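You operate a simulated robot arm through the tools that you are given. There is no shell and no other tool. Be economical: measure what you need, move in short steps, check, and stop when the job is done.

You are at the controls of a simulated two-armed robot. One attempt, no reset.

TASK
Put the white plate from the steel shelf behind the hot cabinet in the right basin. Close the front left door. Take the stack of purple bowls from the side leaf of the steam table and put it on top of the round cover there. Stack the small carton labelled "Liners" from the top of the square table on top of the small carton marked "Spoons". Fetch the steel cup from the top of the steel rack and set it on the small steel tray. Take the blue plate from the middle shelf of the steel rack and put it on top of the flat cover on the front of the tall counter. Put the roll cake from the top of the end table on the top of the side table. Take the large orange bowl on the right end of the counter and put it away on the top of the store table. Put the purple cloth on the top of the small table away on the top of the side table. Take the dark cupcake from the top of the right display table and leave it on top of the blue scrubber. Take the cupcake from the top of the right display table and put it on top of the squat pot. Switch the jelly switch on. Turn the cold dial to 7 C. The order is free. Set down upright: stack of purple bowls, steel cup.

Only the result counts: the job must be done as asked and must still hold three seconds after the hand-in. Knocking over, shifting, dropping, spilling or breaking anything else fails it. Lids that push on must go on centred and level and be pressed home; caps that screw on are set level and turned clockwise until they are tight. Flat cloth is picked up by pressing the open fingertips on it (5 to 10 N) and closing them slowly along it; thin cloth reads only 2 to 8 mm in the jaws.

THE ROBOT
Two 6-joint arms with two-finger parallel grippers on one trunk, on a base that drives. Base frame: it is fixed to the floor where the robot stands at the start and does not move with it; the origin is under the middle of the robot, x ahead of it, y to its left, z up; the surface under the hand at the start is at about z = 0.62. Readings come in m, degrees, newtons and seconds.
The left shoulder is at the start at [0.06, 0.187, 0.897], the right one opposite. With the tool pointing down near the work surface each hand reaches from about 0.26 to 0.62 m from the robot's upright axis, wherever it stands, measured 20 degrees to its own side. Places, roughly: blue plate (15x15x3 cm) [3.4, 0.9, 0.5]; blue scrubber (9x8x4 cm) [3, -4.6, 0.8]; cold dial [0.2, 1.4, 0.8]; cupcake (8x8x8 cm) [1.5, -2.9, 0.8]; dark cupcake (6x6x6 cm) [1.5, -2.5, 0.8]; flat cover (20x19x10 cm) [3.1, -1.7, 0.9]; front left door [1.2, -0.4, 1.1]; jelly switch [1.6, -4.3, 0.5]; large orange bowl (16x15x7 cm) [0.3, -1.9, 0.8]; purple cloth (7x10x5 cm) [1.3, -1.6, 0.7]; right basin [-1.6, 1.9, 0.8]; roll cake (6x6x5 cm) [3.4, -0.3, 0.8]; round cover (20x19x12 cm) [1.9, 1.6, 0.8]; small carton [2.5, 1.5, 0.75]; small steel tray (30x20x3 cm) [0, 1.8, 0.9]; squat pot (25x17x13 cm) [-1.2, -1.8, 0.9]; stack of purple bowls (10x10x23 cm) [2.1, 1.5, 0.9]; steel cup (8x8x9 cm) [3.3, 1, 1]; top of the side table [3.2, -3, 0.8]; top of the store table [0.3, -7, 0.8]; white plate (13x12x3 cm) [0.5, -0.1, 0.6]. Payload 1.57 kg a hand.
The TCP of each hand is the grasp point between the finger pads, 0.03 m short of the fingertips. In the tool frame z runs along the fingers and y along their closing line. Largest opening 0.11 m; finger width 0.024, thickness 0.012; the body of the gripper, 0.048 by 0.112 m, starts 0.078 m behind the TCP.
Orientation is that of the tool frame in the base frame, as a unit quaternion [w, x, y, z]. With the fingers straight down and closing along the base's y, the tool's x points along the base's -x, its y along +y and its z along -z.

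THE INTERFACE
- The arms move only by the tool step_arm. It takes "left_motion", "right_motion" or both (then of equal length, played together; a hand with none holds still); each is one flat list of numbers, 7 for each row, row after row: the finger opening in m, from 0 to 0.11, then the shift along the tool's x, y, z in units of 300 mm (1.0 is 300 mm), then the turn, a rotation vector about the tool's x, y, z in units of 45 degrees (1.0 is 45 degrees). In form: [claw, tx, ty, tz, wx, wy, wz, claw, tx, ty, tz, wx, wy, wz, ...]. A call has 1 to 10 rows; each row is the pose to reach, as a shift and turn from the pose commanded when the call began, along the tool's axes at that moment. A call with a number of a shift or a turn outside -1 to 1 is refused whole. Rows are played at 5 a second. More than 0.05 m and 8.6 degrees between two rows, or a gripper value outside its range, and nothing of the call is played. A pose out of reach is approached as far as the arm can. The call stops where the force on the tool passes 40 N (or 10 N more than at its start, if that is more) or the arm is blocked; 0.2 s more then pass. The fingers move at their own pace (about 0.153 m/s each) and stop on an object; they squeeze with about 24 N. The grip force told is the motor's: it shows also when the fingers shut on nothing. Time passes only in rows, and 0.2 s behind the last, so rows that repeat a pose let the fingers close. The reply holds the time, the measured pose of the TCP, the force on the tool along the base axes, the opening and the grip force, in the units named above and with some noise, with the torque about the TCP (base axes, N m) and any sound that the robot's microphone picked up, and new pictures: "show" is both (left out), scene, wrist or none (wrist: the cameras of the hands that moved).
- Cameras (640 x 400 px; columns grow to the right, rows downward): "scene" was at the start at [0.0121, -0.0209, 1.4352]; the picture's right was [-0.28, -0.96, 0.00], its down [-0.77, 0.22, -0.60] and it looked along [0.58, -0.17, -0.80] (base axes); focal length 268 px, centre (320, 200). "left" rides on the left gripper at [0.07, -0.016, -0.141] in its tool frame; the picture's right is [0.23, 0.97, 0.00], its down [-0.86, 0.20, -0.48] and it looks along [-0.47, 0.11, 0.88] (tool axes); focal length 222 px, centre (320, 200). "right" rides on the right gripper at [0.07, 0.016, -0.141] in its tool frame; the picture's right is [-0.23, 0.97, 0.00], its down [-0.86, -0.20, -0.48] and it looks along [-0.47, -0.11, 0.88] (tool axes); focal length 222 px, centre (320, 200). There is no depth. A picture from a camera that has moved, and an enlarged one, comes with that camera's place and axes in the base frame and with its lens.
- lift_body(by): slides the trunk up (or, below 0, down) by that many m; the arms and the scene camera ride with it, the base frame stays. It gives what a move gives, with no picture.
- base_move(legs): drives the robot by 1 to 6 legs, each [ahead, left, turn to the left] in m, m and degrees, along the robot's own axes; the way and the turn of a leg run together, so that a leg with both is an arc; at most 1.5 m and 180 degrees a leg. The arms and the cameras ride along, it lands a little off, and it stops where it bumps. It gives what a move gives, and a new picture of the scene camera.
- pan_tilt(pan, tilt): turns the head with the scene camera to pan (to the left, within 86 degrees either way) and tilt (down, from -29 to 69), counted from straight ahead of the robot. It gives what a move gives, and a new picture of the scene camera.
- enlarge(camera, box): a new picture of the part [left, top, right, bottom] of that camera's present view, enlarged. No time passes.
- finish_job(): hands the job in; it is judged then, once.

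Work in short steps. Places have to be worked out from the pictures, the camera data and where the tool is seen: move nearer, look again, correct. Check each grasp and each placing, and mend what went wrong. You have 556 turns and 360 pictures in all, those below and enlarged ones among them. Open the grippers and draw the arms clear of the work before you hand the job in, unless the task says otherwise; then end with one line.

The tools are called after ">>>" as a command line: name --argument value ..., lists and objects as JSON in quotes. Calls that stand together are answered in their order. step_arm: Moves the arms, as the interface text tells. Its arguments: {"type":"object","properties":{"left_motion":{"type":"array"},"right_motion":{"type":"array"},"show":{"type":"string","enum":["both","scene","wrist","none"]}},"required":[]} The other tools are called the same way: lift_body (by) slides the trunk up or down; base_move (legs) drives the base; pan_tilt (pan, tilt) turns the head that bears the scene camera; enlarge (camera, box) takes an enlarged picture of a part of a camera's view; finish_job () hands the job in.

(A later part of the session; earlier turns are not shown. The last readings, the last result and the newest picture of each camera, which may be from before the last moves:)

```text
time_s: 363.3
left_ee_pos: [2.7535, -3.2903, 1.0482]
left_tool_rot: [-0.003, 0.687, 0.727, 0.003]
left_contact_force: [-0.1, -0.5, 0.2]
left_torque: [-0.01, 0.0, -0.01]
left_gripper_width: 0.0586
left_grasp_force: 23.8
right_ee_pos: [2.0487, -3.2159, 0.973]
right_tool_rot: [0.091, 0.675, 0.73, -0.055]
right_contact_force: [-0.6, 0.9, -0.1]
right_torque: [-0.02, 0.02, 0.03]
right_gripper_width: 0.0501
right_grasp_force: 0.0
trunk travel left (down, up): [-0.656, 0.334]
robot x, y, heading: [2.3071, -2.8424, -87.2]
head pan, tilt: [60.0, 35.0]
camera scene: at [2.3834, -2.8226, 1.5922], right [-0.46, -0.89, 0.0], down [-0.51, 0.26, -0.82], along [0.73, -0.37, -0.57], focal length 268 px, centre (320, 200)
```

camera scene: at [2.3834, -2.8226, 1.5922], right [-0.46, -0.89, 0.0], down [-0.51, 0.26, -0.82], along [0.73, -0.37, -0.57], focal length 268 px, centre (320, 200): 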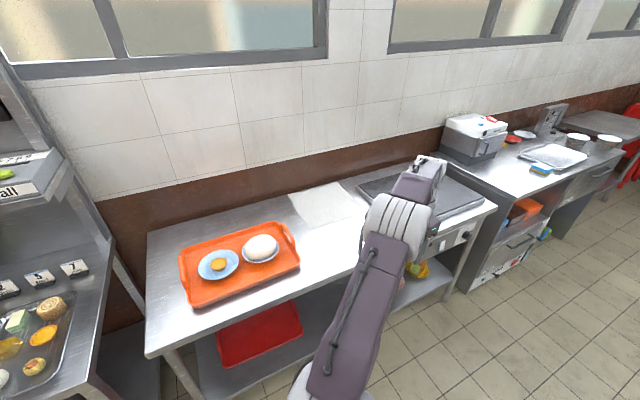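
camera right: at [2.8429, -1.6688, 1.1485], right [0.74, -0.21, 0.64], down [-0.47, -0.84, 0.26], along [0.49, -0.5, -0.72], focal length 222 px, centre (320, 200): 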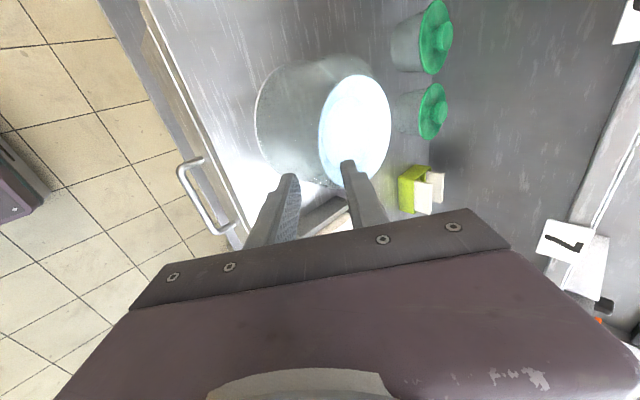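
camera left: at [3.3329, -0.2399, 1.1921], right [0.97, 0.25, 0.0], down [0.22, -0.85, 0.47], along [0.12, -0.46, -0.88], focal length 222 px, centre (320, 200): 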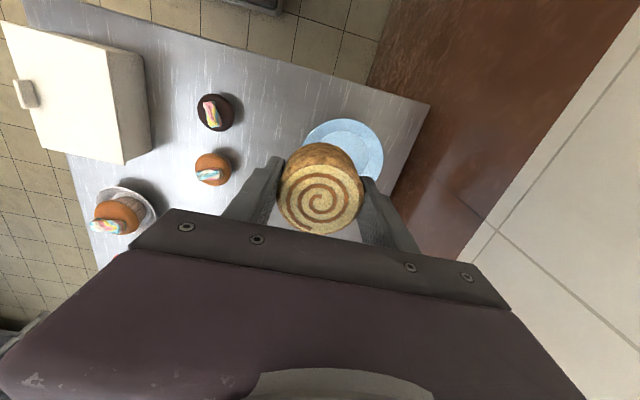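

The free spot on the side table is at about (3.08, -3.22), right of the orange tray. I turn to face the table and line the left hand up.

>>> base_move --legs '[[0, 0, 45], [0, 0, 42], [0.1, -0.58, 0]]'

>>> pan_tilt --pan 10 --tilt 45

```text
time_s: 370.6
left_ee_pos: [2.8806, -2.9942, 1.0481]
left_tool_rot: [-0.005, -0.003, 1.0, -0.001]
left_contact_force: [0.1, 1.0, -0.3]
left_torque: [-0.03, 0.0, 0.0]
left_gripper_width: 0.0588
left_grasp_force: 23.7
right_ee_pos: [2.7711, -3.6923, 0.974]
right_tool_rot: [0.103, -0.012, 0.994, 0.023]
right_contact_force: [0.6, -0.2, 0.0]
right_torque: [0.0, -0.01, -0.01]
right_gripper_width: 0.0505
right_grasp_force: 0.2
trunk travel left (down, up): [-0.656, 0.334]
robot x, y, heading: [2.4084, -3.4167, -0.2]
head pan, tilt: [60.0, 35.0]
camera scene: at [2.3953, -3.3393, 1.5922], right [0.87, -0.5, 0.0], down [-0.29, -0.5, -0.82], along [0.41, 0.71, -0.57], focal length 268 px, centre (320, 200)
```

scene: 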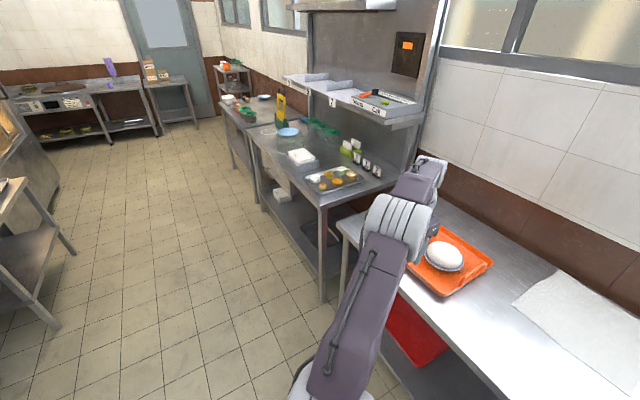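

```text
time_s: 371.8
left_ee_pos: [2.8801, -2.9932, 1.0468]
left_tool_rot: [-0.004, -0.004, 1.0, 0.0]
left_contact_force: [0.4, -0.2, -0.4]
left_torque: [-0.02, 0.01, -0.01]
left_gripper_width: 0.0586
left_grasp_force: 23.6
right_ee_pos: [2.7707, -3.6919, 0.9738]
right_tool_rot: [0.103, -0.013, 0.994, 0.023]
right_contact_force: [-0.9, -0.1, -0.7]
right_torque: [-0.01, -0.02, 0.03]
right_gripper_width: 0.05
right_grasp_force: 0.1
trunk travel left (down, up): [-0.656, 0.334]
robot x, y, heading: [2.4092, -3.4138, 0.3]
head pan, tilt: [10.0, 45.0]
camera scene: at [2.4314, -3.4017, 1.5774], right [0.18, -0.98, 0.0], down [-0.7, -0.12, -0.71], along [0.7, 0.12, -0.71], focal length 268 px, centre (320, 200)
```

scene: 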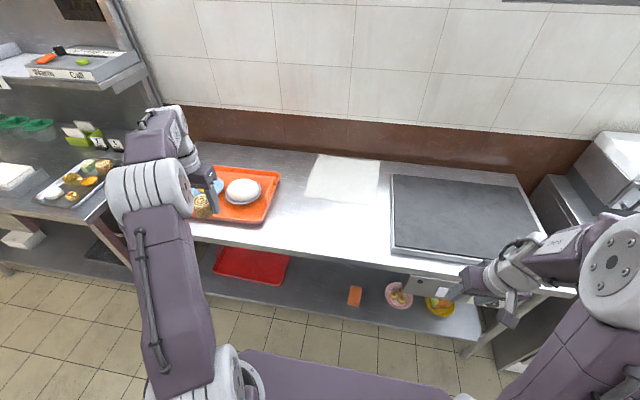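

Free area spans y -3.1..-3.53 at x≈3.07. I drive 13 cm nearer and move the cake over (3.07, -3.22).

>>> base_move --legs '[[0.13, 0, 0]]'

>>> step_arm --left_motion '[0.045, -0.03, -0.13, 0, 0, 0, 0, 0.045, -0.07, -0.26, 0, 0, 0, 0, 0.045, -0.1, -0.39, 0, 0, 0, 0, 0.045, -0.13, -0.52, 0, 0, 0, 0, 0.045, -0.16, -0.64, 0, 0, 0, 0, 0.045, -0.19, -0.757, 0.05, 0, 0, 0, 0.045, -0.19, -0.757, 0.2, 0, 0, 0, 0.045, -0.19, -0.757, 0.36, 0, 0, 0]' --show "wrist"

```text
time_s: 373.1
left_ee_pos: [3.0118, -2.993, 1.0479]
left_tool_rot: [-0.004, -0.003, 1.0, 0.001]
left_contact_force: [0.2, -0.2, -1.1]
left_torque: [-0.02, 0.0, 0.01]
left_gripper_width: 0.0589
left_grasp_force: 24.4
right_ee_pos: [2.9009, -3.6945, 0.9745]
right_tool_rot: [0.103, -0.012, 0.994, 0.023]
right_contact_force: [-0.3, -0.4, 0.1]
right_torque: [0.0, -0.01, -0.01]
right_gripper_width: 0.0504
right_grasp_force: 0.0
trunk travel left (down, up): [-0.656, 0.334]
robot x, y, heading: [2.5398, -3.4161, 0.3]
head pan, tilt: [10.0, 45.0]
camera scene: at [2.5605, -3.4017, 1.5774], right [0.17, -0.98, 0.0], down [-0.7, -0.12, -0.71], along [0.7, 0.12, -0.71], focal length 268 px, centre (320, 200)
```

scene: 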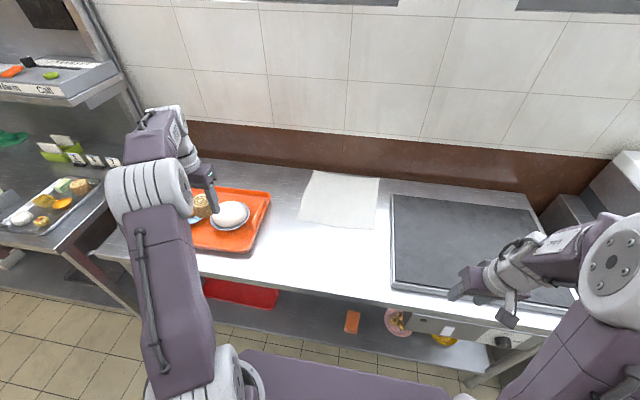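

```text
time_s: 374.9
left_ee_pos: [3.0684, -3.2202, 0.9409]
left_tool_rot: [-0.004, -0.002, 1.0, 0.0]
left_contact_force: [0.3, -0.4, -0.9]
left_torque: [0.0, -0.01, 0.0]
left_gripper_width: 0.0589
left_grasp_force: 24.4
right_ee_pos: [2.9024, -3.6939, 0.9735]
right_tool_rot: [0.102, -0.013, 0.994, 0.024]
right_contact_force: [-0.3, 0.8, 0.0]
right_torque: [0.01, -0.01, 0.01]
right_gripper_width: 0.0501
right_grasp_force: 0.1
trunk travel left (down, up): [-0.656, 0.334]
robot x, y, heading: [2.5407, -3.4159, -0.1]
head pan, tilt: [10.0, 45.0]
camera left: at [3.0003, -3.2364, 1.0851], right [-0.23, 0.97, 0.0], down [0.86, 0.2, 0.47], along [0.46, 0.11, -0.88], focal length 222 px, centre (320, 200)
```

left: 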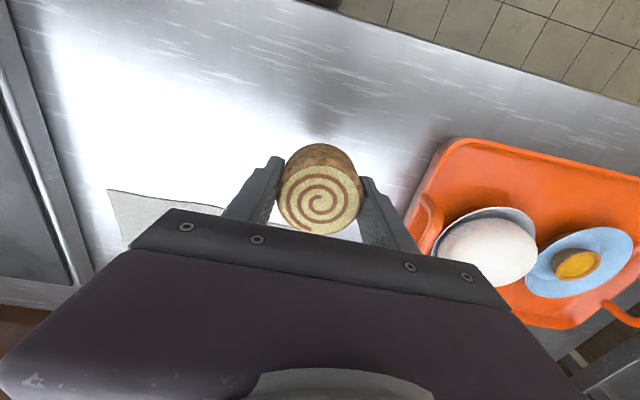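

The landing spot is clear metal. I lower stepwise.

>>> step_arm --left_motion '[0.045, 0, 0, 0.13, 0, 0, 0, 0.045, 0, 0, 0.26, 0, 0, 0, 0.045, 0, 0, 0.3, 0, 0, 0]' --show "none"

>>> step_arm --left_motion '[0.045, 0, 0, 0.03, 0, 0, 0, 0.045, 0, 0, 0.06, 0, 0, 0, 0.045, 0, 0, 0.09, 0, 0, 0, 0.045, 0, 0, 0.12, 0, 0, 0]' --show "none"

```text
time_s: 375.7
left_ee_pos: [3.0681, -3.2215, 0.8492]
left_tool_rot: [-0.003, -0.002, 1.0, 0.0]
left_contact_force: [-0.2, 0.6, 0.6]
left_torque: [0.01, -0.01, 0.04]
left_gripper_width: 0.059
left_grasp_force: 24.1
right_ee_pos: [2.9009, -3.6945, 0.9744]
right_tool_rot: [0.104, -0.011, 0.994, 0.022]
right_contact_force: [0.9, 0.9, -0.1]
right_torque: [-0.02, -0.03, -0.02]
right_gripper_width: 0.0498
right_grasp_force: 0.0
trunk travel left (down, up): [-0.656, 0.334]
robot x, y, heading: [2.5432, -3.4158, 0.1]
head pan, tilt: [10.0, 45.0]
```

```text
time_s: 376.5
left_ee_pos: [3.0688, -3.2224, 0.83]
left_tool_rot: [0.002, -0.003, 1.0, 0.001]
left_contact_force: [-16.4, -1.1, 33.4]
left_torque: [-0.8, 1.0, -0.33]
left_gripper_width: 0.0587
left_grasp_force: 24.0
right_ee_pos: [2.8975, -3.6946, 0.9757]
right_tool_rot: [0.105, -0.013, 0.994, 0.023]
right_contact_force: [0.1, -0.5, -0.5]
right_torque: [-0.01, 0.03, 0.03]
right_gripper_width: 0.0501
right_grasp_force: 0.1
trunk travel left (down, up): [-0.656, 0.334]
robot x, y, heading: [2.5404, -3.4133, -0.1]
head pan, tilt: [10.0, 45.0]
stopped in row 4 (left hand): the force on the tool passed its limit at 49 N (the readings are from after the stop); the commanded pose is now the measured one
```

Contact with the table. I open and rise.

>>> step_arm --left_motion '[0.045, 0, 0, -0.012, 0, 0, 0, 0.07, 0, 0, -0.012, 0, 0, 0, 0.09, 0, 0, -0.012, 0, 0, 0, 0.09, 0, 0, -0.1, 0, 0, 0, 0.09, 0, 0, -0.25, 0, 0, 0, 0.09, 0, 0, -0.4, 0, 0, 0, 0.09, 0, 0, -0.55, 0, 0, 0]' --show "wrist"

```text
time_s: 378.1
left_ee_pos: [3.0745, -3.2228, 0.9914]
left_tool_rot: [0.001, -0.002, 1.0, 0.002]
left_contact_force: [0.0, -0.4, 0.9]
left_torque: [0.02, -0.02, 0.01]
left_gripper_width: 0.0899
left_grasp_force: 0.0
right_ee_pos: [2.8992, -3.6938, 0.9735]
right_tool_rot: [0.104, -0.013, 0.994, 0.023]
right_contact_force: [-0.4, -0.4, -0.5]
right_torque: [-0.04, -0.02, -0.06]
right_gripper_width: 0.0503
right_grasp_force: 0.1
trunk travel left (down, up): [-0.656, 0.334]
robot x, y, heading: [2.5393, -3.4126, -0.1]
head pan, tilt: [10.0, 45.0]
camera left: at [3.0028, -3.2385, 1.1346], right [-0.23, 0.97, 0.0], down [0.85, 0.2, 0.48], along [0.47, 0.11, -0.88], focal length 222 px, centre (320, 200)
```

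left: 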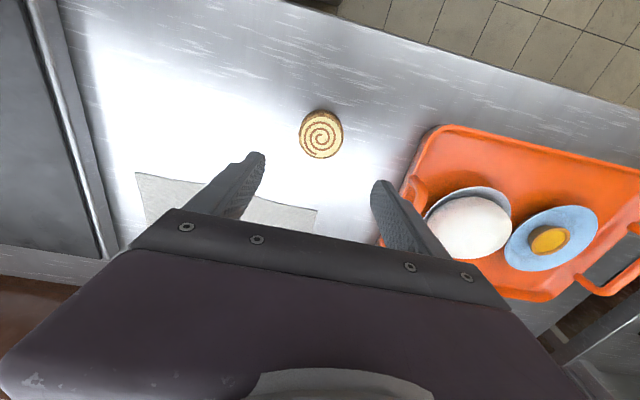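

The roll cake stands on the side table. Next the purple cloth on the small table near (1.30, -1.65): I drive there and turn around to face it.

>>> base_move --legs '[[-0.33, 0, 0], [0, 1.0, 0], [0, 0.9, 0], [0, 0, 90], [0, 0, 90]]'

>>> pan_tilt --pan 10 --tilt 45

```text
time_s: 396.9
left_ee_pos: [1.671, -1.6623, 0.9914]
left_tool_rot: [0.0, 0.999, -0.044, -0.002]
left_contact_force: [-0.2, -0.2, -0.2]
left_torque: [0.05, -0.03, -0.02]
left_gripper_width: 0.0899
left_grasp_force: 0.0
right_ee_pos: [1.8857, -1.21, 0.9748]
right_tool_rot: [0.019, 0.994, -0.034, -0.105]
right_contact_force: [0.1, 0.6, 0.0]
right_torque: [-0.01, -0.01, -0.01]
right_gripper_width: 0.0501
right_grasp_force: 0.1
trunk travel left (down, up): [-0.656, 0.334]
robot x, y, heading: [2.2181, -1.5205, 174.3]
head pan, tilt: [10.0, 45.0]
camera scene: at [2.1989, -1.5332, 1.5774], right [-0.08, 1.0, 0.0], down [0.7, 0.06, -0.71], along [-0.7, -0.06, -0.71], focal length 268 px, centre (320, 200)
```

scene: 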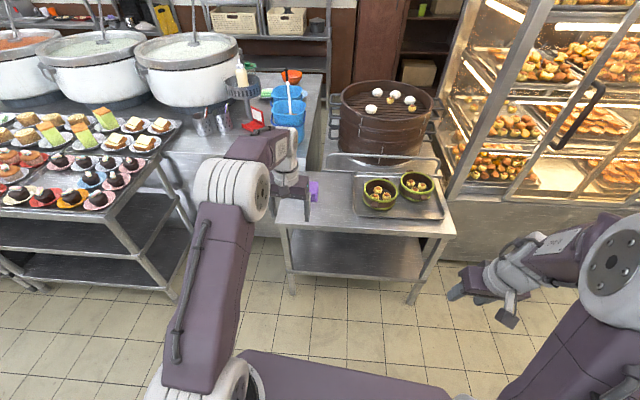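

```text
time_s: 397.5
left_ee_pos: [1.67, -1.6635, 0.9908]
left_tool_rot: [0.0, 0.999, -0.044, -0.002]
left_contact_force: [-0.1, -0.1, -0.1]
left_torque: [-0.04, -0.02, 0.01]
left_gripper_width: 0.09
left_grasp_force: 0.1
right_ee_pos: [1.887, -1.2101, 0.9747]
right_tool_rot: [0.018, 0.994, -0.035, -0.105]
right_contact_force: [-1.6, -0.9, -0.7]
right_torque: [-0.01, -0.02, 0.0]
right_gripper_width: 0.0501
right_grasp_force: 0.1
trunk travel left (down, up): [-0.656, 0.334]
robot x, y, heading: [2.218, -1.5225, 174.5]
head pan, tilt: [10.0, 45.0]
camera scene: at [2.1989, -1.5333, 1.5774], right [-0.08, 1.0, 0.0], down [0.7, 0.06, -0.71], along [-0.7, -0.06, -0.71], focal length 268 px, centre (320, 200)
```

scene: 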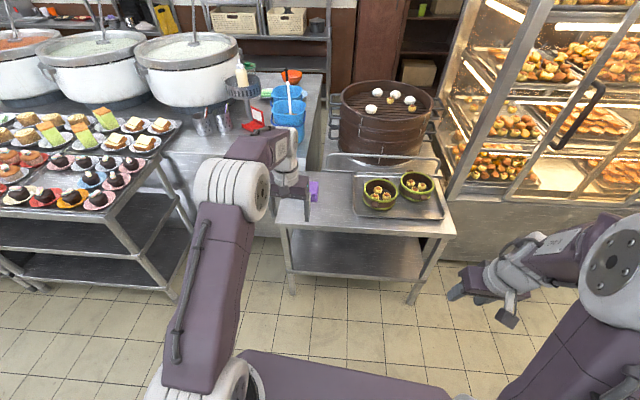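

The cloth is at (1.30, -1.64). I drive up so the left hand comes over it.

>>> base_move --legs '[[0.35, -0.044, 5.5]]'

>>> enlarge --camera "left" --box '[0, 0, 640, 400]'

```text
time_s: 399.7
left_ee_pos: [1.3467, -1.6593, 0.9924]
left_tool_rot: [0.001, 1.0, 0.007, -0.002]
left_contact_force: [0.1, 0.1, -0.3]
left_torque: [-0.02, 0.0, -0.02]
left_gripper_width: 0.0901
left_grasp_force: 0.0
right_ee_pos: [1.5154, -1.1873, 0.9736]
right_tool_rot: [0.023, 0.994, 0.016, -0.103]
right_contact_force: [-0.3, 0.6, -0.1]
right_torque: [0.02, 0.01, 0.04]
right_gripper_width: 0.05
right_grasp_force: 0.1
trunk travel left (down, up): [-0.656, 0.334]
robot x, y, heading: [1.8807, -1.4566, -179.4]
head pan, tilt: [10.0, 45.0]
camera scene: at [1.8586, -1.4758, 1.5774], right [-0.18, 0.98, 0.0], down [0.7, 0.13, -0.71], along [-0.7, -0.13, -0.71], focal length 268 px, centre (320, 200)
```

scene: 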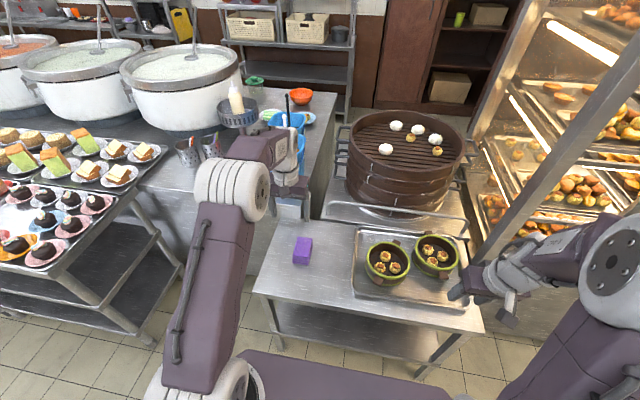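

```text
1.00 times, centred on (320, 200) of left (not enlarged: the box is as wide or as high as the picture)
camera zoom: at [1.4161, -1.6416, 1.1339], right [0.24, -0.97, 0.0], down [-0.85, -0.21, 0.48], along [-0.47, -0.12, -0.88], focal length 222 px, centre (320, 200)
```

zoom: 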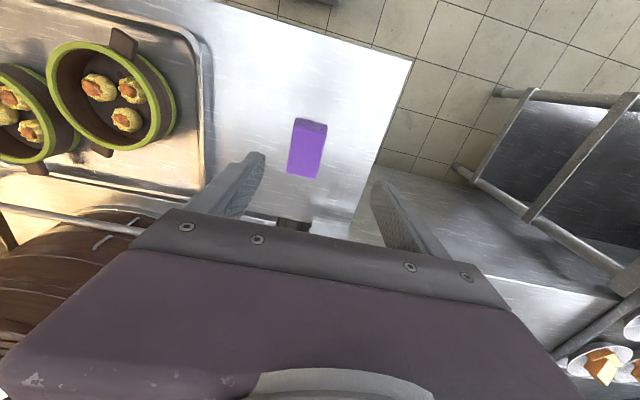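

The cloth is a folded block, centre (1.293, -1.648), about 7 cm wide across the fingers. I move over it and descend.

>>> lift_body --by -0.06

>>> step_arm --left_motion '[0.1, -0.06, -0.013, 0.1, 0, 0, 0, 0.1, -0.12, -0.027, 0.22, 0, 0, 0, 0.1, -0.18, -0.04, 0.35, 0, 0, 0, 0.1, -0.18, -0.04, 0.45, 0, 0, 0]' --show "wrist"

```text
time_s: 400.7
left_ee_pos: [1.346, -1.6595, 0.932]
left_tool_rot: [0.0, 1.0, 0.007, -0.002]
left_contact_force: [0.5, -0.5, -0.3]
left_torque: [0.01, -0.02, 0.0]
left_gripper_width: 0.09
left_grasp_force: 0.1
right_ee_pos: [1.5147, -1.1863, 0.9146]
right_tool_rot: [0.023, 0.994, 0.016, -0.104]
right_contact_force: [-1.1, 0.3, -0.8]
right_torque: [0.05, 0.0, 0.02]
right_gripper_width: 0.0502
right_grasp_force: 0.1
trunk travel left (down, up): [-0.596, 0.394]
robot x, y, heading: [1.8815, -1.4627, -179.3]
head pan, tilt: [10.0, 45.0]
```

```text
time_s: 401.7
left_ee_pos: [1.2924, -1.6455, 0.7972]
left_tool_rot: [0.001, 1.0, 0.007, -0.002]
left_contact_force: [-0.4, 0.3, -0.7]
left_torque: [0.0, 0.0, 0.0]
left_gripper_width: 0.0998
left_grasp_force: 0.0
right_ee_pos: [1.5146, -1.1864, 0.9134]
right_tool_rot: [0.024, 0.994, 0.016, -0.102]
right_contact_force: [0.9, 0.2, 0.3]
right_torque: [-0.02, -0.04, -0.02]
right_gripper_width: 0.05
right_grasp_force: 0.0
trunk travel left (down, up): [-0.596, 0.394]
robot x, y, heading: [1.8779, -1.4636, -179.5]
head pan, tilt: [10.0, 45.0]
camera left: at [1.363, -1.6277, 0.9401], right [0.24, -0.97, 0.0], down [-0.85, -0.21, 0.48], along [-0.47, -0.12, -0.88], focal length 222 px, centre (320, 200)
```

left: 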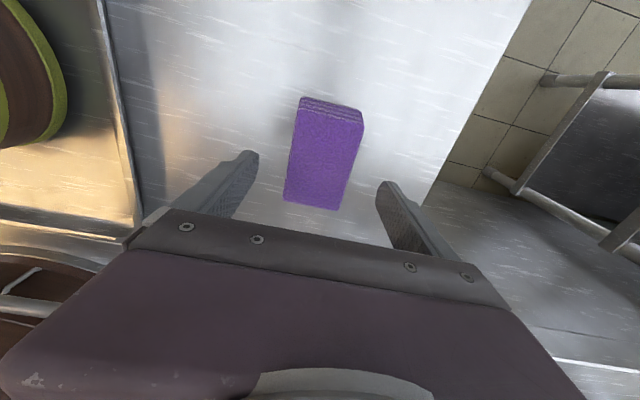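

The folded block's top is near z≈0.70. I go down another 10 cm and close slowly.

>>> step_arm --left_motion '[0.1, 0, 0, 0.12, 0, 0, 0, 0.1, 0, 0, 0.24, 0, 0, 0, 0.1, 0, 0, 0.34, 0, 0, 0]' --show "wrist"

```text
time_s: 402.4
left_ee_pos: [1.2916, -1.6443, 0.7296]
left_tool_rot: [0.0, 1.0, 0.007, -0.001]
left_contact_force: [7.3, 2.0, 12.4]
left_torque: [-0.04, -0.42, -0.11]
left_gripper_width: 0.0997
left_grasp_force: 0.1
right_ee_pos: [1.5163, -1.1859, 0.9148]
right_tool_rot: [0.023, 0.994, 0.016, -0.103]
right_contact_force: [-0.2, -0.2, -0.7]
right_torque: [0.01, -0.03, 0.02]
right_gripper_width: 0.0499
right_grasp_force: 0.1
trunk travel left (down, up): [-0.596, 0.394]
robot x, y, heading: [1.8752, -1.4626, -179.4]
head pan, tilt: [10.0, 45.0]
stopped in row 3 (left hand): the force on the tool passed its limit at 76 N (the readings are from after the stop); the commanded pose is now the measured one
camera left: at [1.3616, -1.6275, 0.8724], right [0.24, -0.97, 0.0], down [-0.85, -0.21, 0.48], along [-0.47, -0.12, -0.88], focal length 222 px, centre (320, 200)
```

left: 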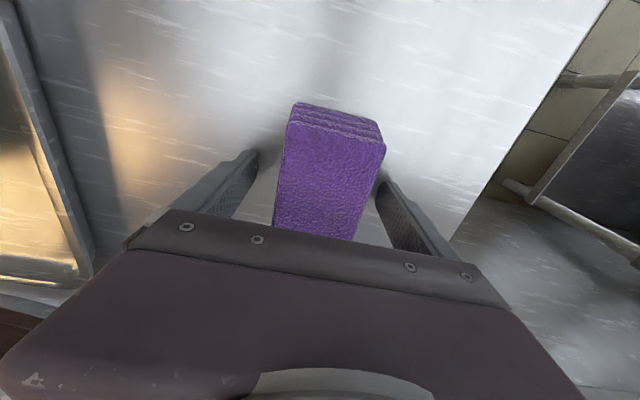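

Fingertips reached the table (z≈0.70). I lift 3 mm and close slowly on the block.

>>> step_arm --left_motion '[0.1, 0, 0, -0.012, 0, 0, 0, 0.085, 0, 0, -0.012, 0, 0, 0, 0.07, 0, 0, -0.012, 0, 0, 0, 0.055, 0, 0, -0.012, 0, 0, 0, 0.04, 0, 0, -0.012, 0, 0, 0, 0.03, 0, 0, -0.012, 0, 0, 0]' --show "wrist"

```text
time_s: 403.8
left_ee_pos: [1.2913, -1.6438, 0.7332]
left_tool_rot: [0.0, 1.0, 0.007, -0.001]
left_contact_force: [-0.3, -0.2, -0.7]
left_torque: [-0.01, 0.02, -0.03]
left_gripper_width: 0.0613
left_grasp_force: 23.7
right_ee_pos: [1.515, -1.1861, 0.9137]
right_tool_rot: [0.023, 0.994, 0.016, -0.103]
right_contact_force: [0.6, -0.6, 1.4]
right_torque: [0.03, 0.02, -0.03]
right_gripper_width: 0.0501
right_grasp_force: 0.0
trunk travel left (down, up): [-0.596, 0.394]
robot x, y, heading: [1.8772, -1.4686, -179.6]
head pan, tilt: [10.0, 45.0]
camera left: at [1.3605, -1.6278, 0.8751], right [0.24, -0.97, 0.0], down [-0.85, -0.21, 0.48], along [-0.47, -0.12, -0.88], focal length 222 px, centre (320, 200)
```

left: 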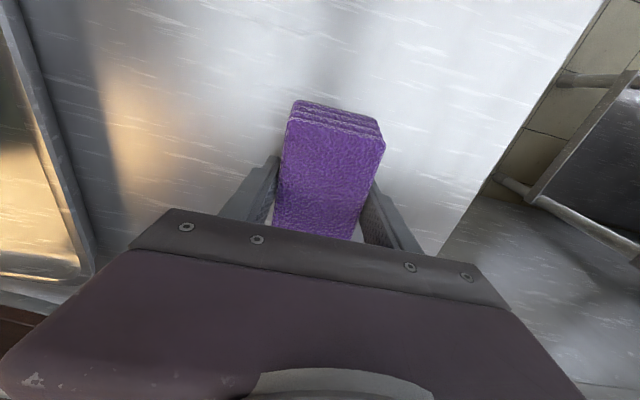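

Gripped. I lift it and check that all layers come along.

>>> step_arm --left_motion '[0.03, 0, 0, -0.08, 0, 0, 0, 0.03, 0, 0, -0.2, 0, 0, 0, 0.03, 0, 0, -0.35, 0, 0, 0, 0.03, 0, 0, -0.5, 0, 0, 0, 0.03, 0, 0, -0.65, 0, 0, 0, 0.03, 0.1, 0, -0.8, 0, 0, 0, 0.03, 0.2, 0, -0.85, 0, 0, 0]' --show "wrist"

>>> lift_body --by 0.06

```text
refused: row 6 steps farther than a row can; nothing moved
```

```text
time_s: 404.8
left_ee_pos: [1.2912, -1.6457, 0.793]
left_tool_rot: [0.0, 1.0, 0.007, -0.001]
left_contact_force: [-0.5, 0.2, -1.2]
left_torque: [0.0, -0.04, 0.0]
left_gripper_width: 0.0613
left_grasp_force: 24.2
right_ee_pos: [1.5149, -1.186, 0.9734]
right_tool_rot: [0.023, 0.994, 0.016, -0.102]
right_contact_force: [0.2, 0.3, 0.0]
right_torque: [0.0, 0.0, 0.04]
right_gripper_width: 0.05
right_grasp_force: 0.1
trunk travel left (down, up): [-0.656, 0.334]
robot x, y, heading: [1.8751, -1.4619, -179.5]
head pan, tilt: [10.0, 45.0]
```

>>> step_arm --left_motion '[0.03, 0, 0, -0.12, 0, 0, 0, 0.03, 0, 0, -0.26, 0, 0, 0, 0.03, 0, 0, -0.4, 0, 0, 0, 0.03, 0.05, 0, -0.53, 0, 0, 0, 0.03, 0.15, 0, -0.63, 0, 0, 0, 0.03, 0.27, 0, -0.7, 0, 0, 0]' --show "wrist"

```text
time_s: 406.2
left_ee_pos: [1.3741, -1.6452, 1.0053]
left_tool_rot: [0.0, 1.0, 0.006, -0.002]
left_contact_force: [0.3, 0.3, -0.7]
left_torque: [0.0, 0.0, -0.03]
left_gripper_width: 0.0614
left_grasp_force: 24.3
right_ee_pos: [1.5158, -1.187, 0.9737]
right_tool_rot: [0.023, 0.994, 0.016, -0.104]
right_contact_force: [0.6, -0.5, 0.3]
right_torque: [0.0, 0.02, 0.04]
right_gripper_width: 0.05
right_grasp_force: 0.0
trunk travel left (down, up): [-0.656, 0.334]
robot x, y, heading: [1.8761, -1.4608, -179.4]
head pan, tilt: [10.0, 45.0]
camera left: at [1.4439, -1.6273, 1.1483], right [0.24, -0.97, 0.0], down [-0.85, -0.21, 0.48], along [-0.47, -0.12, -0.88], focal length 222 px, centre (320, 200)
```

left: 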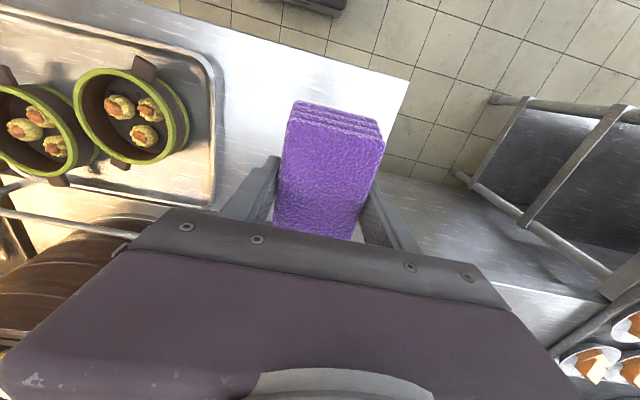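

Whole block in hand. I carry it to the side table.

>>> base_move --legs '[[-0.33, 0, 0], [0, 0, 90], [0, 0, 90], [0, -1.1, 0], [0, -1.0, 0]]'

```text
time_s: 426.2
left_ee_pos: [2.7452, -3.3816, 1.0041]
left_tool_rot: [0.001, -0.016, 1.0, 0.0]
left_contact_force: [1.1, 0.7, -0.5]
left_torque: [0.0, 0.0, 0.01]
left_gripper_width: 0.0615
left_grasp_force: 24.6
right_ee_pos: [2.6105, -3.8422, 0.9738]
right_tool_rot: [0.102, -0.024, 0.994, 0.024]
right_contact_force: [-1.6, 0.3, -0.1]
right_torque: [0.03, 0.0, -0.01]
right_gripper_width: 0.0501
right_grasp_force: 0.0
trunk travel left (down, up): [-0.656, 0.334]
robot x, y, heading: [2.2412, -3.5743, 1.3]
head pan, tilt: [10.0, 45.0]
camera scene: at [2.2637, -3.559, 1.5774], right [0.2, -0.98, 0.0], down [-0.69, -0.14, -0.71], along [0.69, 0.14, -0.71], focal length 268 px, centre (320, 200)
```

scene: 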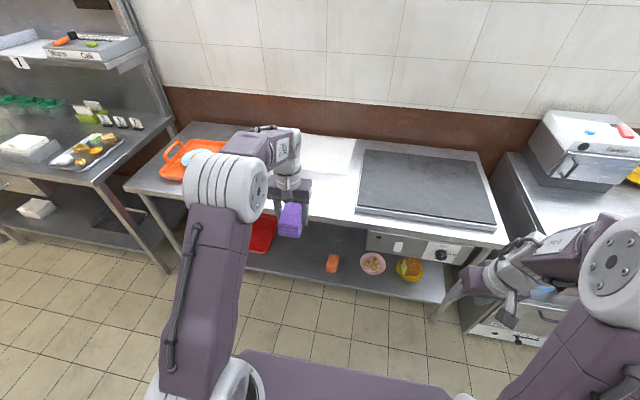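

I drive the last 0.31 m forward and 3 cm right so the cloth comes over (3.06, -3.42).

>>> base_move --legs '[[0.305, -0.03, -1.3]]'

>>> enlarge --camera "left" --box '[0, 0, 640, 400]'

```text
time_s: 428.2
left_ee_pos: [3.0508, -3.4139, 1.0041]
left_tool_rot: [0.0, -0.007, 1.0, 0.0]
left_contact_force: [-0.5, -1.1, -1.7]
left_torque: [0.0, 0.0, 0.02]
left_gripper_width: 0.0616
left_grasp_force: 23.8
right_ee_pos: [2.9106, -3.8728, 0.9748]
right_tool_rot: [0.103, -0.017, 0.994, 0.023]
right_contact_force: [1.1, -0.5, 0.5]
right_torque: [0.0, -0.03, 0.01]
right_gripper_width: 0.0501
right_grasp_force: 0.0
trunk travel left (down, up): [-0.656, 0.334]
robot x, y, heading: [2.5466, -3.5973, 0.6]
head pan, tilt: [10.0, 45.0]
camera scene: at [2.5672, -3.5844, 1.5774], right [0.18, -0.98, 0.0], down [-0.7, -0.13, -0.71], along [0.7, 0.13, -0.71], focal length 268 px, centre (320, 200)
```

scene: 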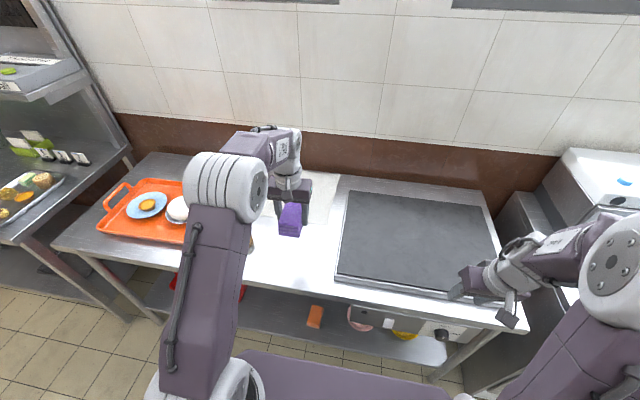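

```text
1.00 times, centred on (320, 200) of left (not enlarged: the box is as wide or as high as the picture)
camera zoom: at [2.9815, -3.4311, 1.1474], right [-0.24, 0.97, 0.0], down [0.85, 0.21, 0.48], along [0.47, 0.12, -0.88], focal length 222 px, centre (320, 200)
```

zoom: 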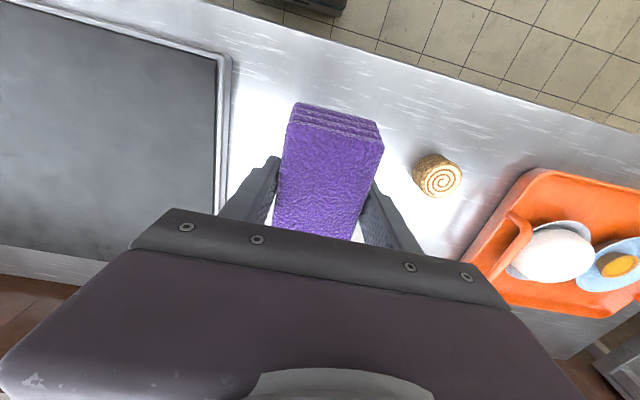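

Clear space on both sides. I lower with force watch.

>>> step_arm --left_motion '[0.03, 0, 0, 0.14, 0, 0, 0, 0.03, 0, 0, 0.28, 0, 0, 0, 0.03, 0, 0, 0.42, 0, 0, 0, 0.03, 0, 0, 0.55, 0, 0, 0]' --show "none"

>>> step_arm --left_motion '[0.03, 0, 0, 0.02, 0, 0, 0, 0.03, 0, 0, 0.04, 0, 0, 0, 0.03, 0, 0, 0.06, 0, 0, 0, 0.03, 0, 0, 0.08, 0, 0, 0]' --show "none"

```text
time_s: 429.2
left_ee_pos: [3.0516, -3.4157, 0.8373]
left_tool_rot: [0.001, -0.008, 1.0, 0.0]
left_contact_force: [0.0, -0.6, -0.6]
left_torque: [0.0, 0.02, 0.02]
left_gripper_width: 0.0611
left_grasp_force: 23.7
right_ee_pos: [2.9106, -3.8724, 0.9732]
right_tool_rot: [0.103, -0.018, 0.994, 0.024]
right_contact_force: [0.2, -0.2, 1.2]
right_torque: [0.0, 0.01, -0.01]
right_gripper_width: 0.0501
right_grasp_force: 0.0
trunk travel left (down, up): [-0.656, 0.334]
robot x, y, heading: [2.547, -3.5986, 0.4]
head pan, tilt: [10.0, 45.0]
```

```text
time_s: 430.1
left_ee_pos: [3.0504, -3.4157, 0.8309]
left_tool_rot: [0.008, -0.007, 1.0, 0.002]
left_contact_force: [-9.9, -2.5, 29.1]
left_torque: [-0.39, 0.38, -0.2]
left_gripper_width: 0.0615
left_grasp_force: 23.8
right_ee_pos: [2.9064, -3.8736, 0.9763]
right_tool_rot: [0.105, -0.017, 0.994, 0.024]
right_contact_force: [1.5, -0.7, -1.0]
right_torque: [0.03, 0.01, 0.01]
right_gripper_width: 0.0501
right_grasp_force: 0.0
trunk travel left (down, up): [-0.656, 0.334]
robot x, y, heading: [2.549, -3.5952, 0.6]
head pan, tilt: [10.0, 45.0]
stopped in row 3 (left hand): the force on the tool passed its limit at 58 N (the readings are from after the stop); the commanded pose is now the measured one
```

Down. I release and rise.

>>> step_arm --left_motion '[0.03, 0, 0, -0.012, 0, 0, 0, 0.08, 0, 0, -0.012, 0, 0, 0, 0.1, 0, 0, -0.012, 0, 0, 0, 0.1, 0, 0, -0.1, 0, 0, 0, 0.1, 0, 0, -0.25, 0, 0, 0, 0.1, 0, 0, -0.4, 0, 0, 0, 0.1, 0, 0, -0.55, 0, 0, 0]' --show "wrist"

```text
time_s: 431.6
left_ee_pos: [3.0525, -3.4153, 0.9925]
left_tool_rot: [0.006, -0.008, 1.0, 0.0]
left_contact_force: [-0.4, 0.2, 1.0]
left_torque: [0.02, -0.02, -0.02]
left_gripper_width: 0.0998
left_grasp_force: 0.0
right_ee_pos: [2.9087, -3.8734, 0.9737]
right_tool_rot: [0.104, -0.017, 0.994, 0.023]
right_contact_force: [-0.6, 0.1, 0.0]
right_torque: [0.01, 0.02, 0.02]
right_gripper_width: 0.0502
right_grasp_force: 0.1
trunk travel left (down, up): [-0.656, 0.334]
robot x, y, heading: [2.5478, -3.5972, 0.7]
head pan, tilt: [10.0, 45.0]
camera left: at [2.9812, -3.4328, 1.135], right [-0.24, 0.97, 0.0], down [0.85, 0.21, 0.49], along [0.48, 0.12, -0.87], focal length 222 px, centre (320, 200)
```

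left: 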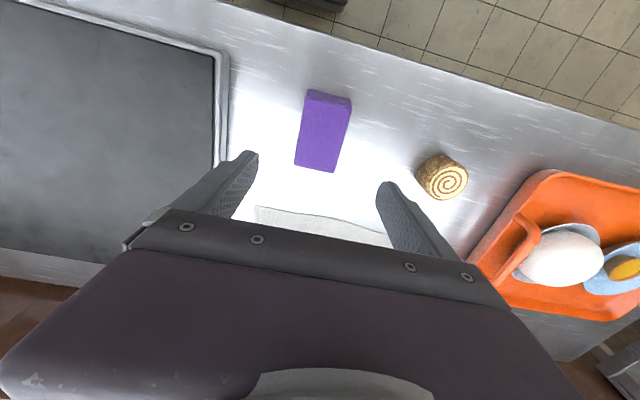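

Cloth and cake are both on the side table. Next the cupcakes: I drive to face the right display table near (1.5, -2.7).

>>> base_move --legs '[[-0.35, 0, 0], [0, 0.85, 0], [0, 0, 90], [0, 0, 90]]'

>>> pan_tilt --pan 0 --tilt 40

```text
time_s: 445.8
left_ee_pos: [1.6908, -2.9215, 0.9924]
left_tool_rot: [0.0, 1.0, 0.013, -0.006]
left_contact_force: [-0.9, -0.4, 0.7]
left_torque: [0.0, 0.01, 0.02]
left_gripper_width: 0.1
left_grasp_force: 0.0
right_ee_pos: [1.83, -2.4612, 0.974]
right_tool_rot: [0.024, 0.994, 0.023, -0.102]
right_contact_force: [0.7, 0.9, 0.1]
right_torque: [-0.04, 0.01, -0.03]
right_gripper_width: 0.0504
right_grasp_force: 0.1
trunk travel left (down, up): [-0.656, 0.334]
robot x, y, heading: [2.1951, -2.7355, -178.8]
head pan, tilt: [10.0, 45.0]
camera scene: at [2.177, -2.7479, 1.5774], right [-0.19, 0.98, 0.0], down [0.69, 0.14, -0.71], along [-0.69, -0.14, -0.71], focal length 268 px, centre (320, 200)
```

scene: 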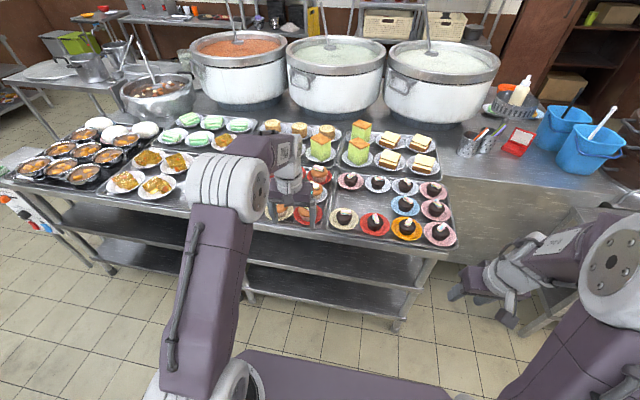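

```text
time_s: 446.5
left_ee_pos: [1.6911, -2.9227, 0.9925]
left_tool_rot: [0.0, 1.0, 0.013, -0.006]
left_contact_force: [0.1, 0.8, -1.0]
left_torque: [0.02, 0.01, -0.01]
left_gripper_width: 0.1
left_grasp_force: 0.1
right_ee_pos: [1.8288, -2.463, 0.973]
right_tool_rot: [0.023, 0.994, 0.023, -0.102]
right_contact_force: [-0.7, 0.7, 0.5]
right_torque: [0.01, 0.04, 0.0]
right_gripper_width: 0.0499
right_grasp_force: 0.1
trunk travel left (down, up): [-0.656, 0.334]
robot x, y, heading: [2.1936, -2.733, -178.8]
head pan, tilt: [0.0, 40.0]
camera scene: at [2.1718, -2.7341, 1.5846], right [-0.02, 1.0, 0.0], down [0.64, 0.01, -0.77], along [-0.77, -0.02, -0.64], focal length 268 px, centre (320, 200)
```

scene: 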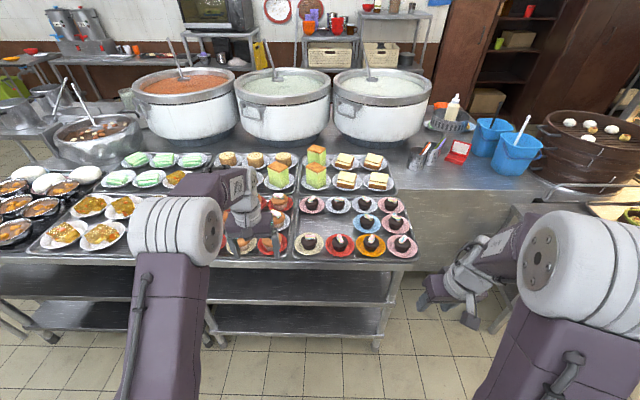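

Many cupcakes on trays. I enlarge the front rows to identify the dark cupcake near (1.5, -2.5).

>>> enlarge --camera "scene" --box '[220, 180, 430, 265]'

```text
3.05 times, centred on (325, 222) of scene
camera zoom: at [2.1718, -2.7341, 1.5846], right [-0.02, 1.0, 0.0], down [0.64, 0.01, -0.77], along [-0.77, -0.02, -0.64], focal length 818 px, centre (305, 131)
```

zoom: 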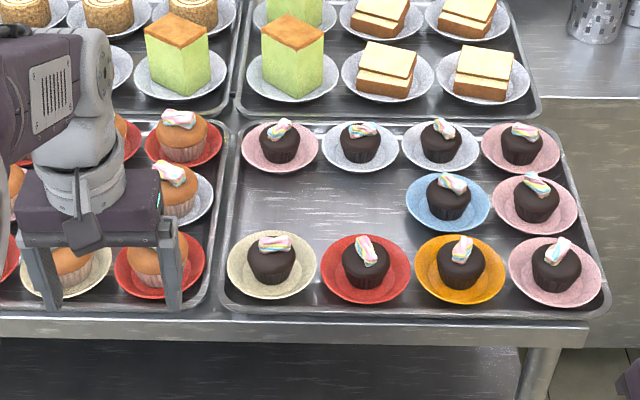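

The front row dark cupcakes are at y≈-2.44 and -2.56; the orange one on the front red plate at (1.487, -2.94). I move so the left hand comes over the front dark ones and measure closely.

>>> base_move --legs '[[0.22, -0.37, -1.2]]'

>>> enlarge --camera "left" --box '[0, 0, 640, 400]'

```text
time_s: 449.2
left_ee_pos: [1.4675, -2.5332, 0.9919]
left_tool_rot: [0.0, 1.0, 0.003, -0.006]
left_contact_force: [0.0, -0.1, 0.3]
left_torque: [0.0, 0.05, 0.01]
left_gripper_width: 0.0998
left_grasp_force: 0.1
right_ee_pos: [1.6151, -2.0766, 0.9739]
right_tool_rot: [0.023, 0.994, 0.013, -0.103]
right_contact_force: [-0.5, -0.4, 0.1]
right_torque: [0.04, 0.0, 0.0]
right_gripper_width: 0.05
right_grasp_force: 0.2
trunk travel left (down, up): [-0.656, 0.334]
robot x, y, heading: [1.9761, -2.3586, -180.0]
head pan, tilt: [0.0, 40.0]
camera scene: at [1.9506, -2.3558, 1.5847], right [0.0, 1.0, 0.0], down [0.64, 0.0, -0.77], along [-0.77, 0.0, -0.64], focal length 268 px, centre (320, 200)
```

scene: 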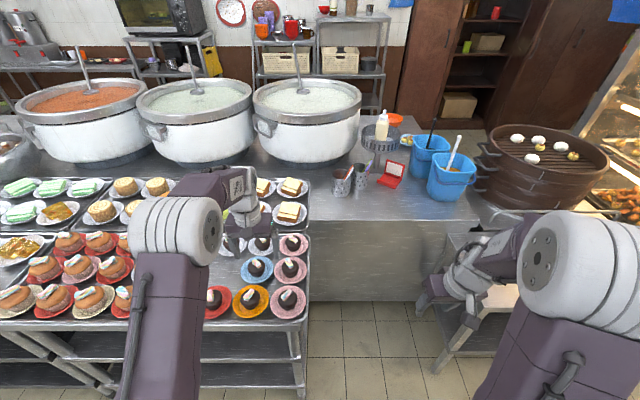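

```text
1.00 times, centred on (320, 200) of left (not enlarged: the box is as wide or as high as the picture)
camera zoom: at [1.5374, -2.5169, 1.1342], right [0.23, -0.97, 0.0], down [-0.85, -0.2, 0.49], along [-0.48, -0.11, -0.87], focal length 222 px, centre (320, 200)
```

zoom: 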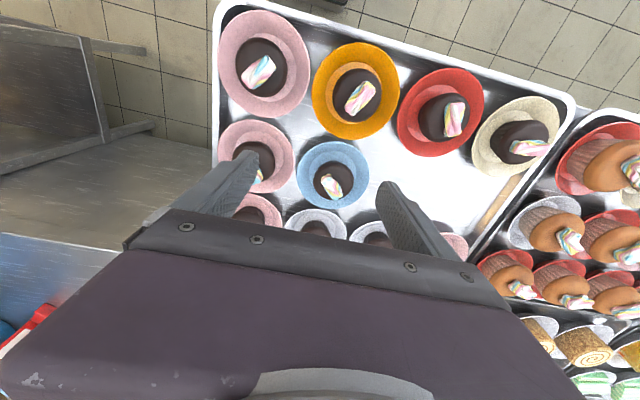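

The two candidates measure (1.528, -2.447) pink plate and (1.528, -2.56) orange plate — borderline. I move directly above the pink one for a more exact measurement.

>>> step_arm --left_motion '[0.09, 0.05, -0.07, 0.05, 0, 0, 0, 0.09, 0.1, -0.143, 0.12, 0, 0, 0, 0.09, 0.15, -0.215, 0.2, 0, 0, 0, 0.09, 0.2, -0.287, 0.27, 0, 0, 0]' --show "wrist"

```text
time_s: 450.2
left_ee_pos: [1.5258, -2.449, 0.909]
left_tool_rot: [-0.001, 1.0, 0.003, -0.006]
left_contact_force: [-0.4, 0.1, 0.2]
left_torque: [0.0, 0.01, 0.0]
left_gripper_width: 0.0902
left_grasp_force: 0.2
right_ee_pos: [1.6136, -2.0763, 0.9737]
right_tool_rot: [0.023, 0.994, 0.012, -0.103]
right_contact_force: [-1.1, 0.1, 0.3]
right_torque: [0.0, -0.01, -0.01]
right_gripper_width: 0.0497
right_grasp_force: 0.0
trunk travel left (down, up): [-0.656, 0.334]
robot x, y, heading: [1.9764, -2.3558, -179.9]
head pan, tilt: [0.0, 40.0]
camera left: at [1.5978, -2.4315, 1.0498], right [0.23, -0.97, 0.0], down [-0.85, -0.2, 0.49], along [-0.48, -0.11, -0.87], focal length 222 px, centre (320, 200)
```

left: 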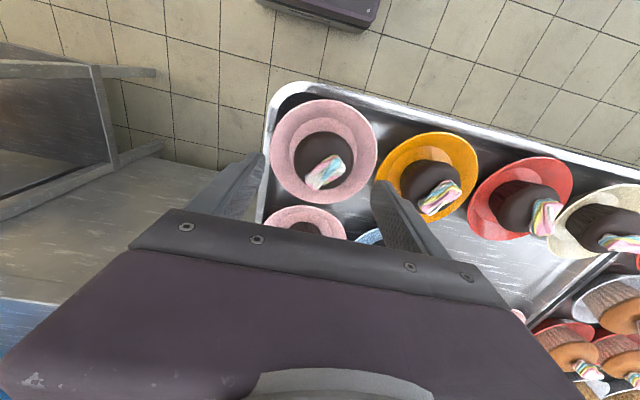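

The pink-plate cupcake measures (1.524, -2.451) — it matches the stated place. I descend on it with the fingers inside its plate and close.

>>> step_arm --left_motion '[0.08, -0.005, 0.007, 0.08, 0, 0, 0, 0.08, -0.005, 0.007, 0.16, 0, 0, 0, 0.08, -0.005, 0.007, 0.235, 0, 0, 0]' --show "wrist"

```text
time_s: 450.9
left_ee_pos: [1.5256, -2.4489, 0.8647]
left_tool_rot: [0.001, 1.0, 0.003, -0.008]
left_contact_force: [5.6, 2.9, 13.7]
left_torque: [0.31, -0.07, -0.1]
left_gripper_width: 0.0778
left_grasp_force: 0.1
right_ee_pos: [1.6154, -2.0777, 0.9743]
right_tool_rot: [0.022, 0.994, 0.013, -0.104]
right_contact_force: [-0.4, 0.2, -0.6]
right_torque: [0.0, 0.01, 0.01]
right_gripper_width: 0.0501
right_grasp_force: 0.0
trunk travel left (down, up): [-0.656, 0.334]
robot x, y, heading: [1.9791, -2.3582, -179.9]
head pan, tilt: [0.0, 40.0]
stopped in row 3 (left hand): the force on the tool passed its limit at 62 N (the readings are from after the stop); the commanded pose is now the measured one
camera left: at [1.5968, -2.4326, 1.0062], right [0.23, -0.97, 0.0], down [-0.85, -0.2, 0.49], along [-0.48, -0.11, -0.87], focal length 222 px, centre (320, 200)
```

left: 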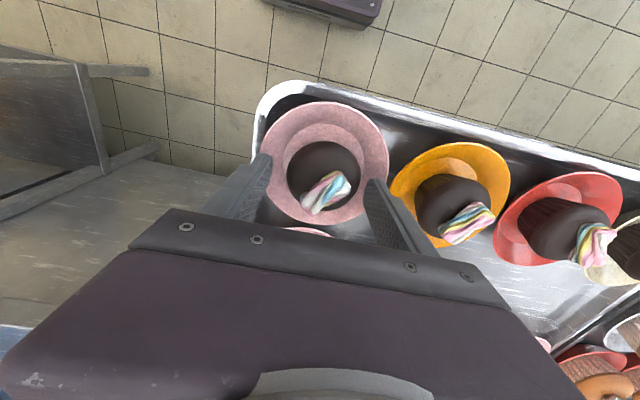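

The fingers met the plate rim at tip z≈0.835. I lift 1 cm, narrow to 62 mm, and descend inside the rim.

>>> step_arm --left_motion '[0.08, 0, 0, -0.035, 0, 0, 0, 0.06, 0, 0.005, -0.035, 0, 0, 0, 0.06, 0, 0.005, -0.01, 0, 0, 0, 0.06, 0, 0.005, 0.02, 0, 0, 0, 0.06, 0, 0.005, 0.045, 0, 0, 0]' --show "wrist"

```text
time_s: 452.1
left_ee_pos: [1.5244, -2.4502, 0.8547]
left_tool_rot: [-0.001, 1.0, 0.003, -0.012]
left_contact_force: [1.1, 1.1, 37.4]
left_torque: [0.55, 0.35, -0.08]
left_gripper_width: 0.0578
left_grasp_force: 0.0
right_ee_pos: [1.6167, -2.0768, 0.9759]
right_tool_rot: [0.023, 0.994, 0.013, -0.105]
right_contact_force: [0.3, 0.3, -0.3]
right_torque: [0.01, 0.02, -0.01]
right_gripper_width: 0.0499
right_grasp_force: 0.1
trunk travel left (down, up): [-0.656, 0.334]
robot x, y, heading: [1.9769, -2.3552, -179.8]
head pan, tilt: [0.0, 40.0]
camera left: at [1.5971, -2.4345, 0.9954], right [0.23, -0.97, -0.01], down [-0.84, -0.2, 0.5], along [-0.49, -0.11, -0.87], focal length 222 px, centre (320, 200)
```

left: 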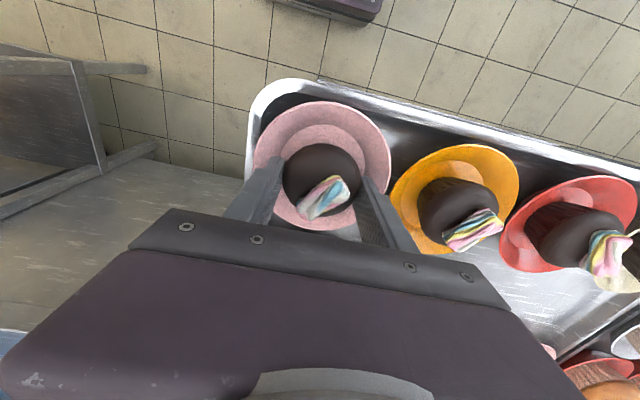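

The cupcake is between the fingers, tips on the plate's floor slope. I relieve 3 mm and close.

>>> step_arm --left_motion '[0.06, 0, 0, -0.02, 0, 0, 0, 0.045, 0, 0, -0.02, 0, 0, 0, 0.03, 0, 0, -0.02, 0, 0, 0, 0.03, 0, 0, -0.02, 0, 0, 0]' --show "none"

>>> step_arm --left_motion '[0.03, 0, 0, -0.08, 0, 0, 0, 0.03, 0, 0, -0.2, 0, 0, 0, 0.03, 0, 0, -0.35, 0, 0, 0, 0.03, 0, 0, -0.5, 0, 0, 0]' --show "wrist"

```text
time_s: 453.1
left_ee_pos: [1.5246, -2.4523, 0.8549]
left_tool_rot: [0.0, 1.0, 0.003, -0.006]
left_contact_force: [0.1, -0.5, 0.3]
left_torque: [0.04, 0.01, 0.04]
left_gripper_width: 0.0563
left_grasp_force: 23.9
right_ee_pos: [1.6145, -2.0784, 0.9727]
right_tool_rot: [0.023, 0.994, 0.013, -0.103]
right_contact_force: [-0.4, 0.4, -0.1]
right_torque: [-0.01, 0.01, -0.04]
right_gripper_width: 0.0499
right_grasp_force: 0.1
trunk travel left (down, up): [-0.656, 0.334]
robot x, y, heading: [1.9755, -2.3527, -180.0]
head pan, tilt: [0.0, 40.0]
```

```text
time_s: 454.1
left_ee_pos: [1.5286, -2.4514, 1.007]
left_tool_rot: [0.001, 1.0, 0.003, -0.006]
left_contact_force: [-0.4, 0.5, -0.6]
left_torque: [-0.01, -0.02, 0.01]
left_gripper_width: 0.0564
left_grasp_force: 24.1
right_ee_pos: [1.6154, -2.0779, 0.9739]
right_tool_rot: [0.022, 0.994, 0.012, -0.103]
right_contact_force: [0.2, -0.4, 0.2]
right_torque: [0.0, 0.0, 0.02]
right_gripper_width: 0.05
right_grasp_force: 0.1
trunk travel left (down, up): [-0.656, 0.334]
robot x, y, heading: [1.9725, -2.3555, -179.8]
head pan, tilt: [0.0, 40.0]
camera left: at [1.5994, -2.4343, 1.1481], right [0.23, -0.97, 0.0], down [-0.85, -0.2, 0.49], along [-0.48, -0.11, -0.87], focal length 222 px, centre (320, 200)
```

left: 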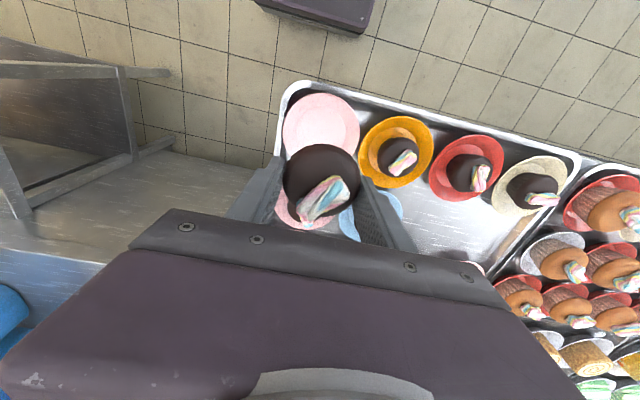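

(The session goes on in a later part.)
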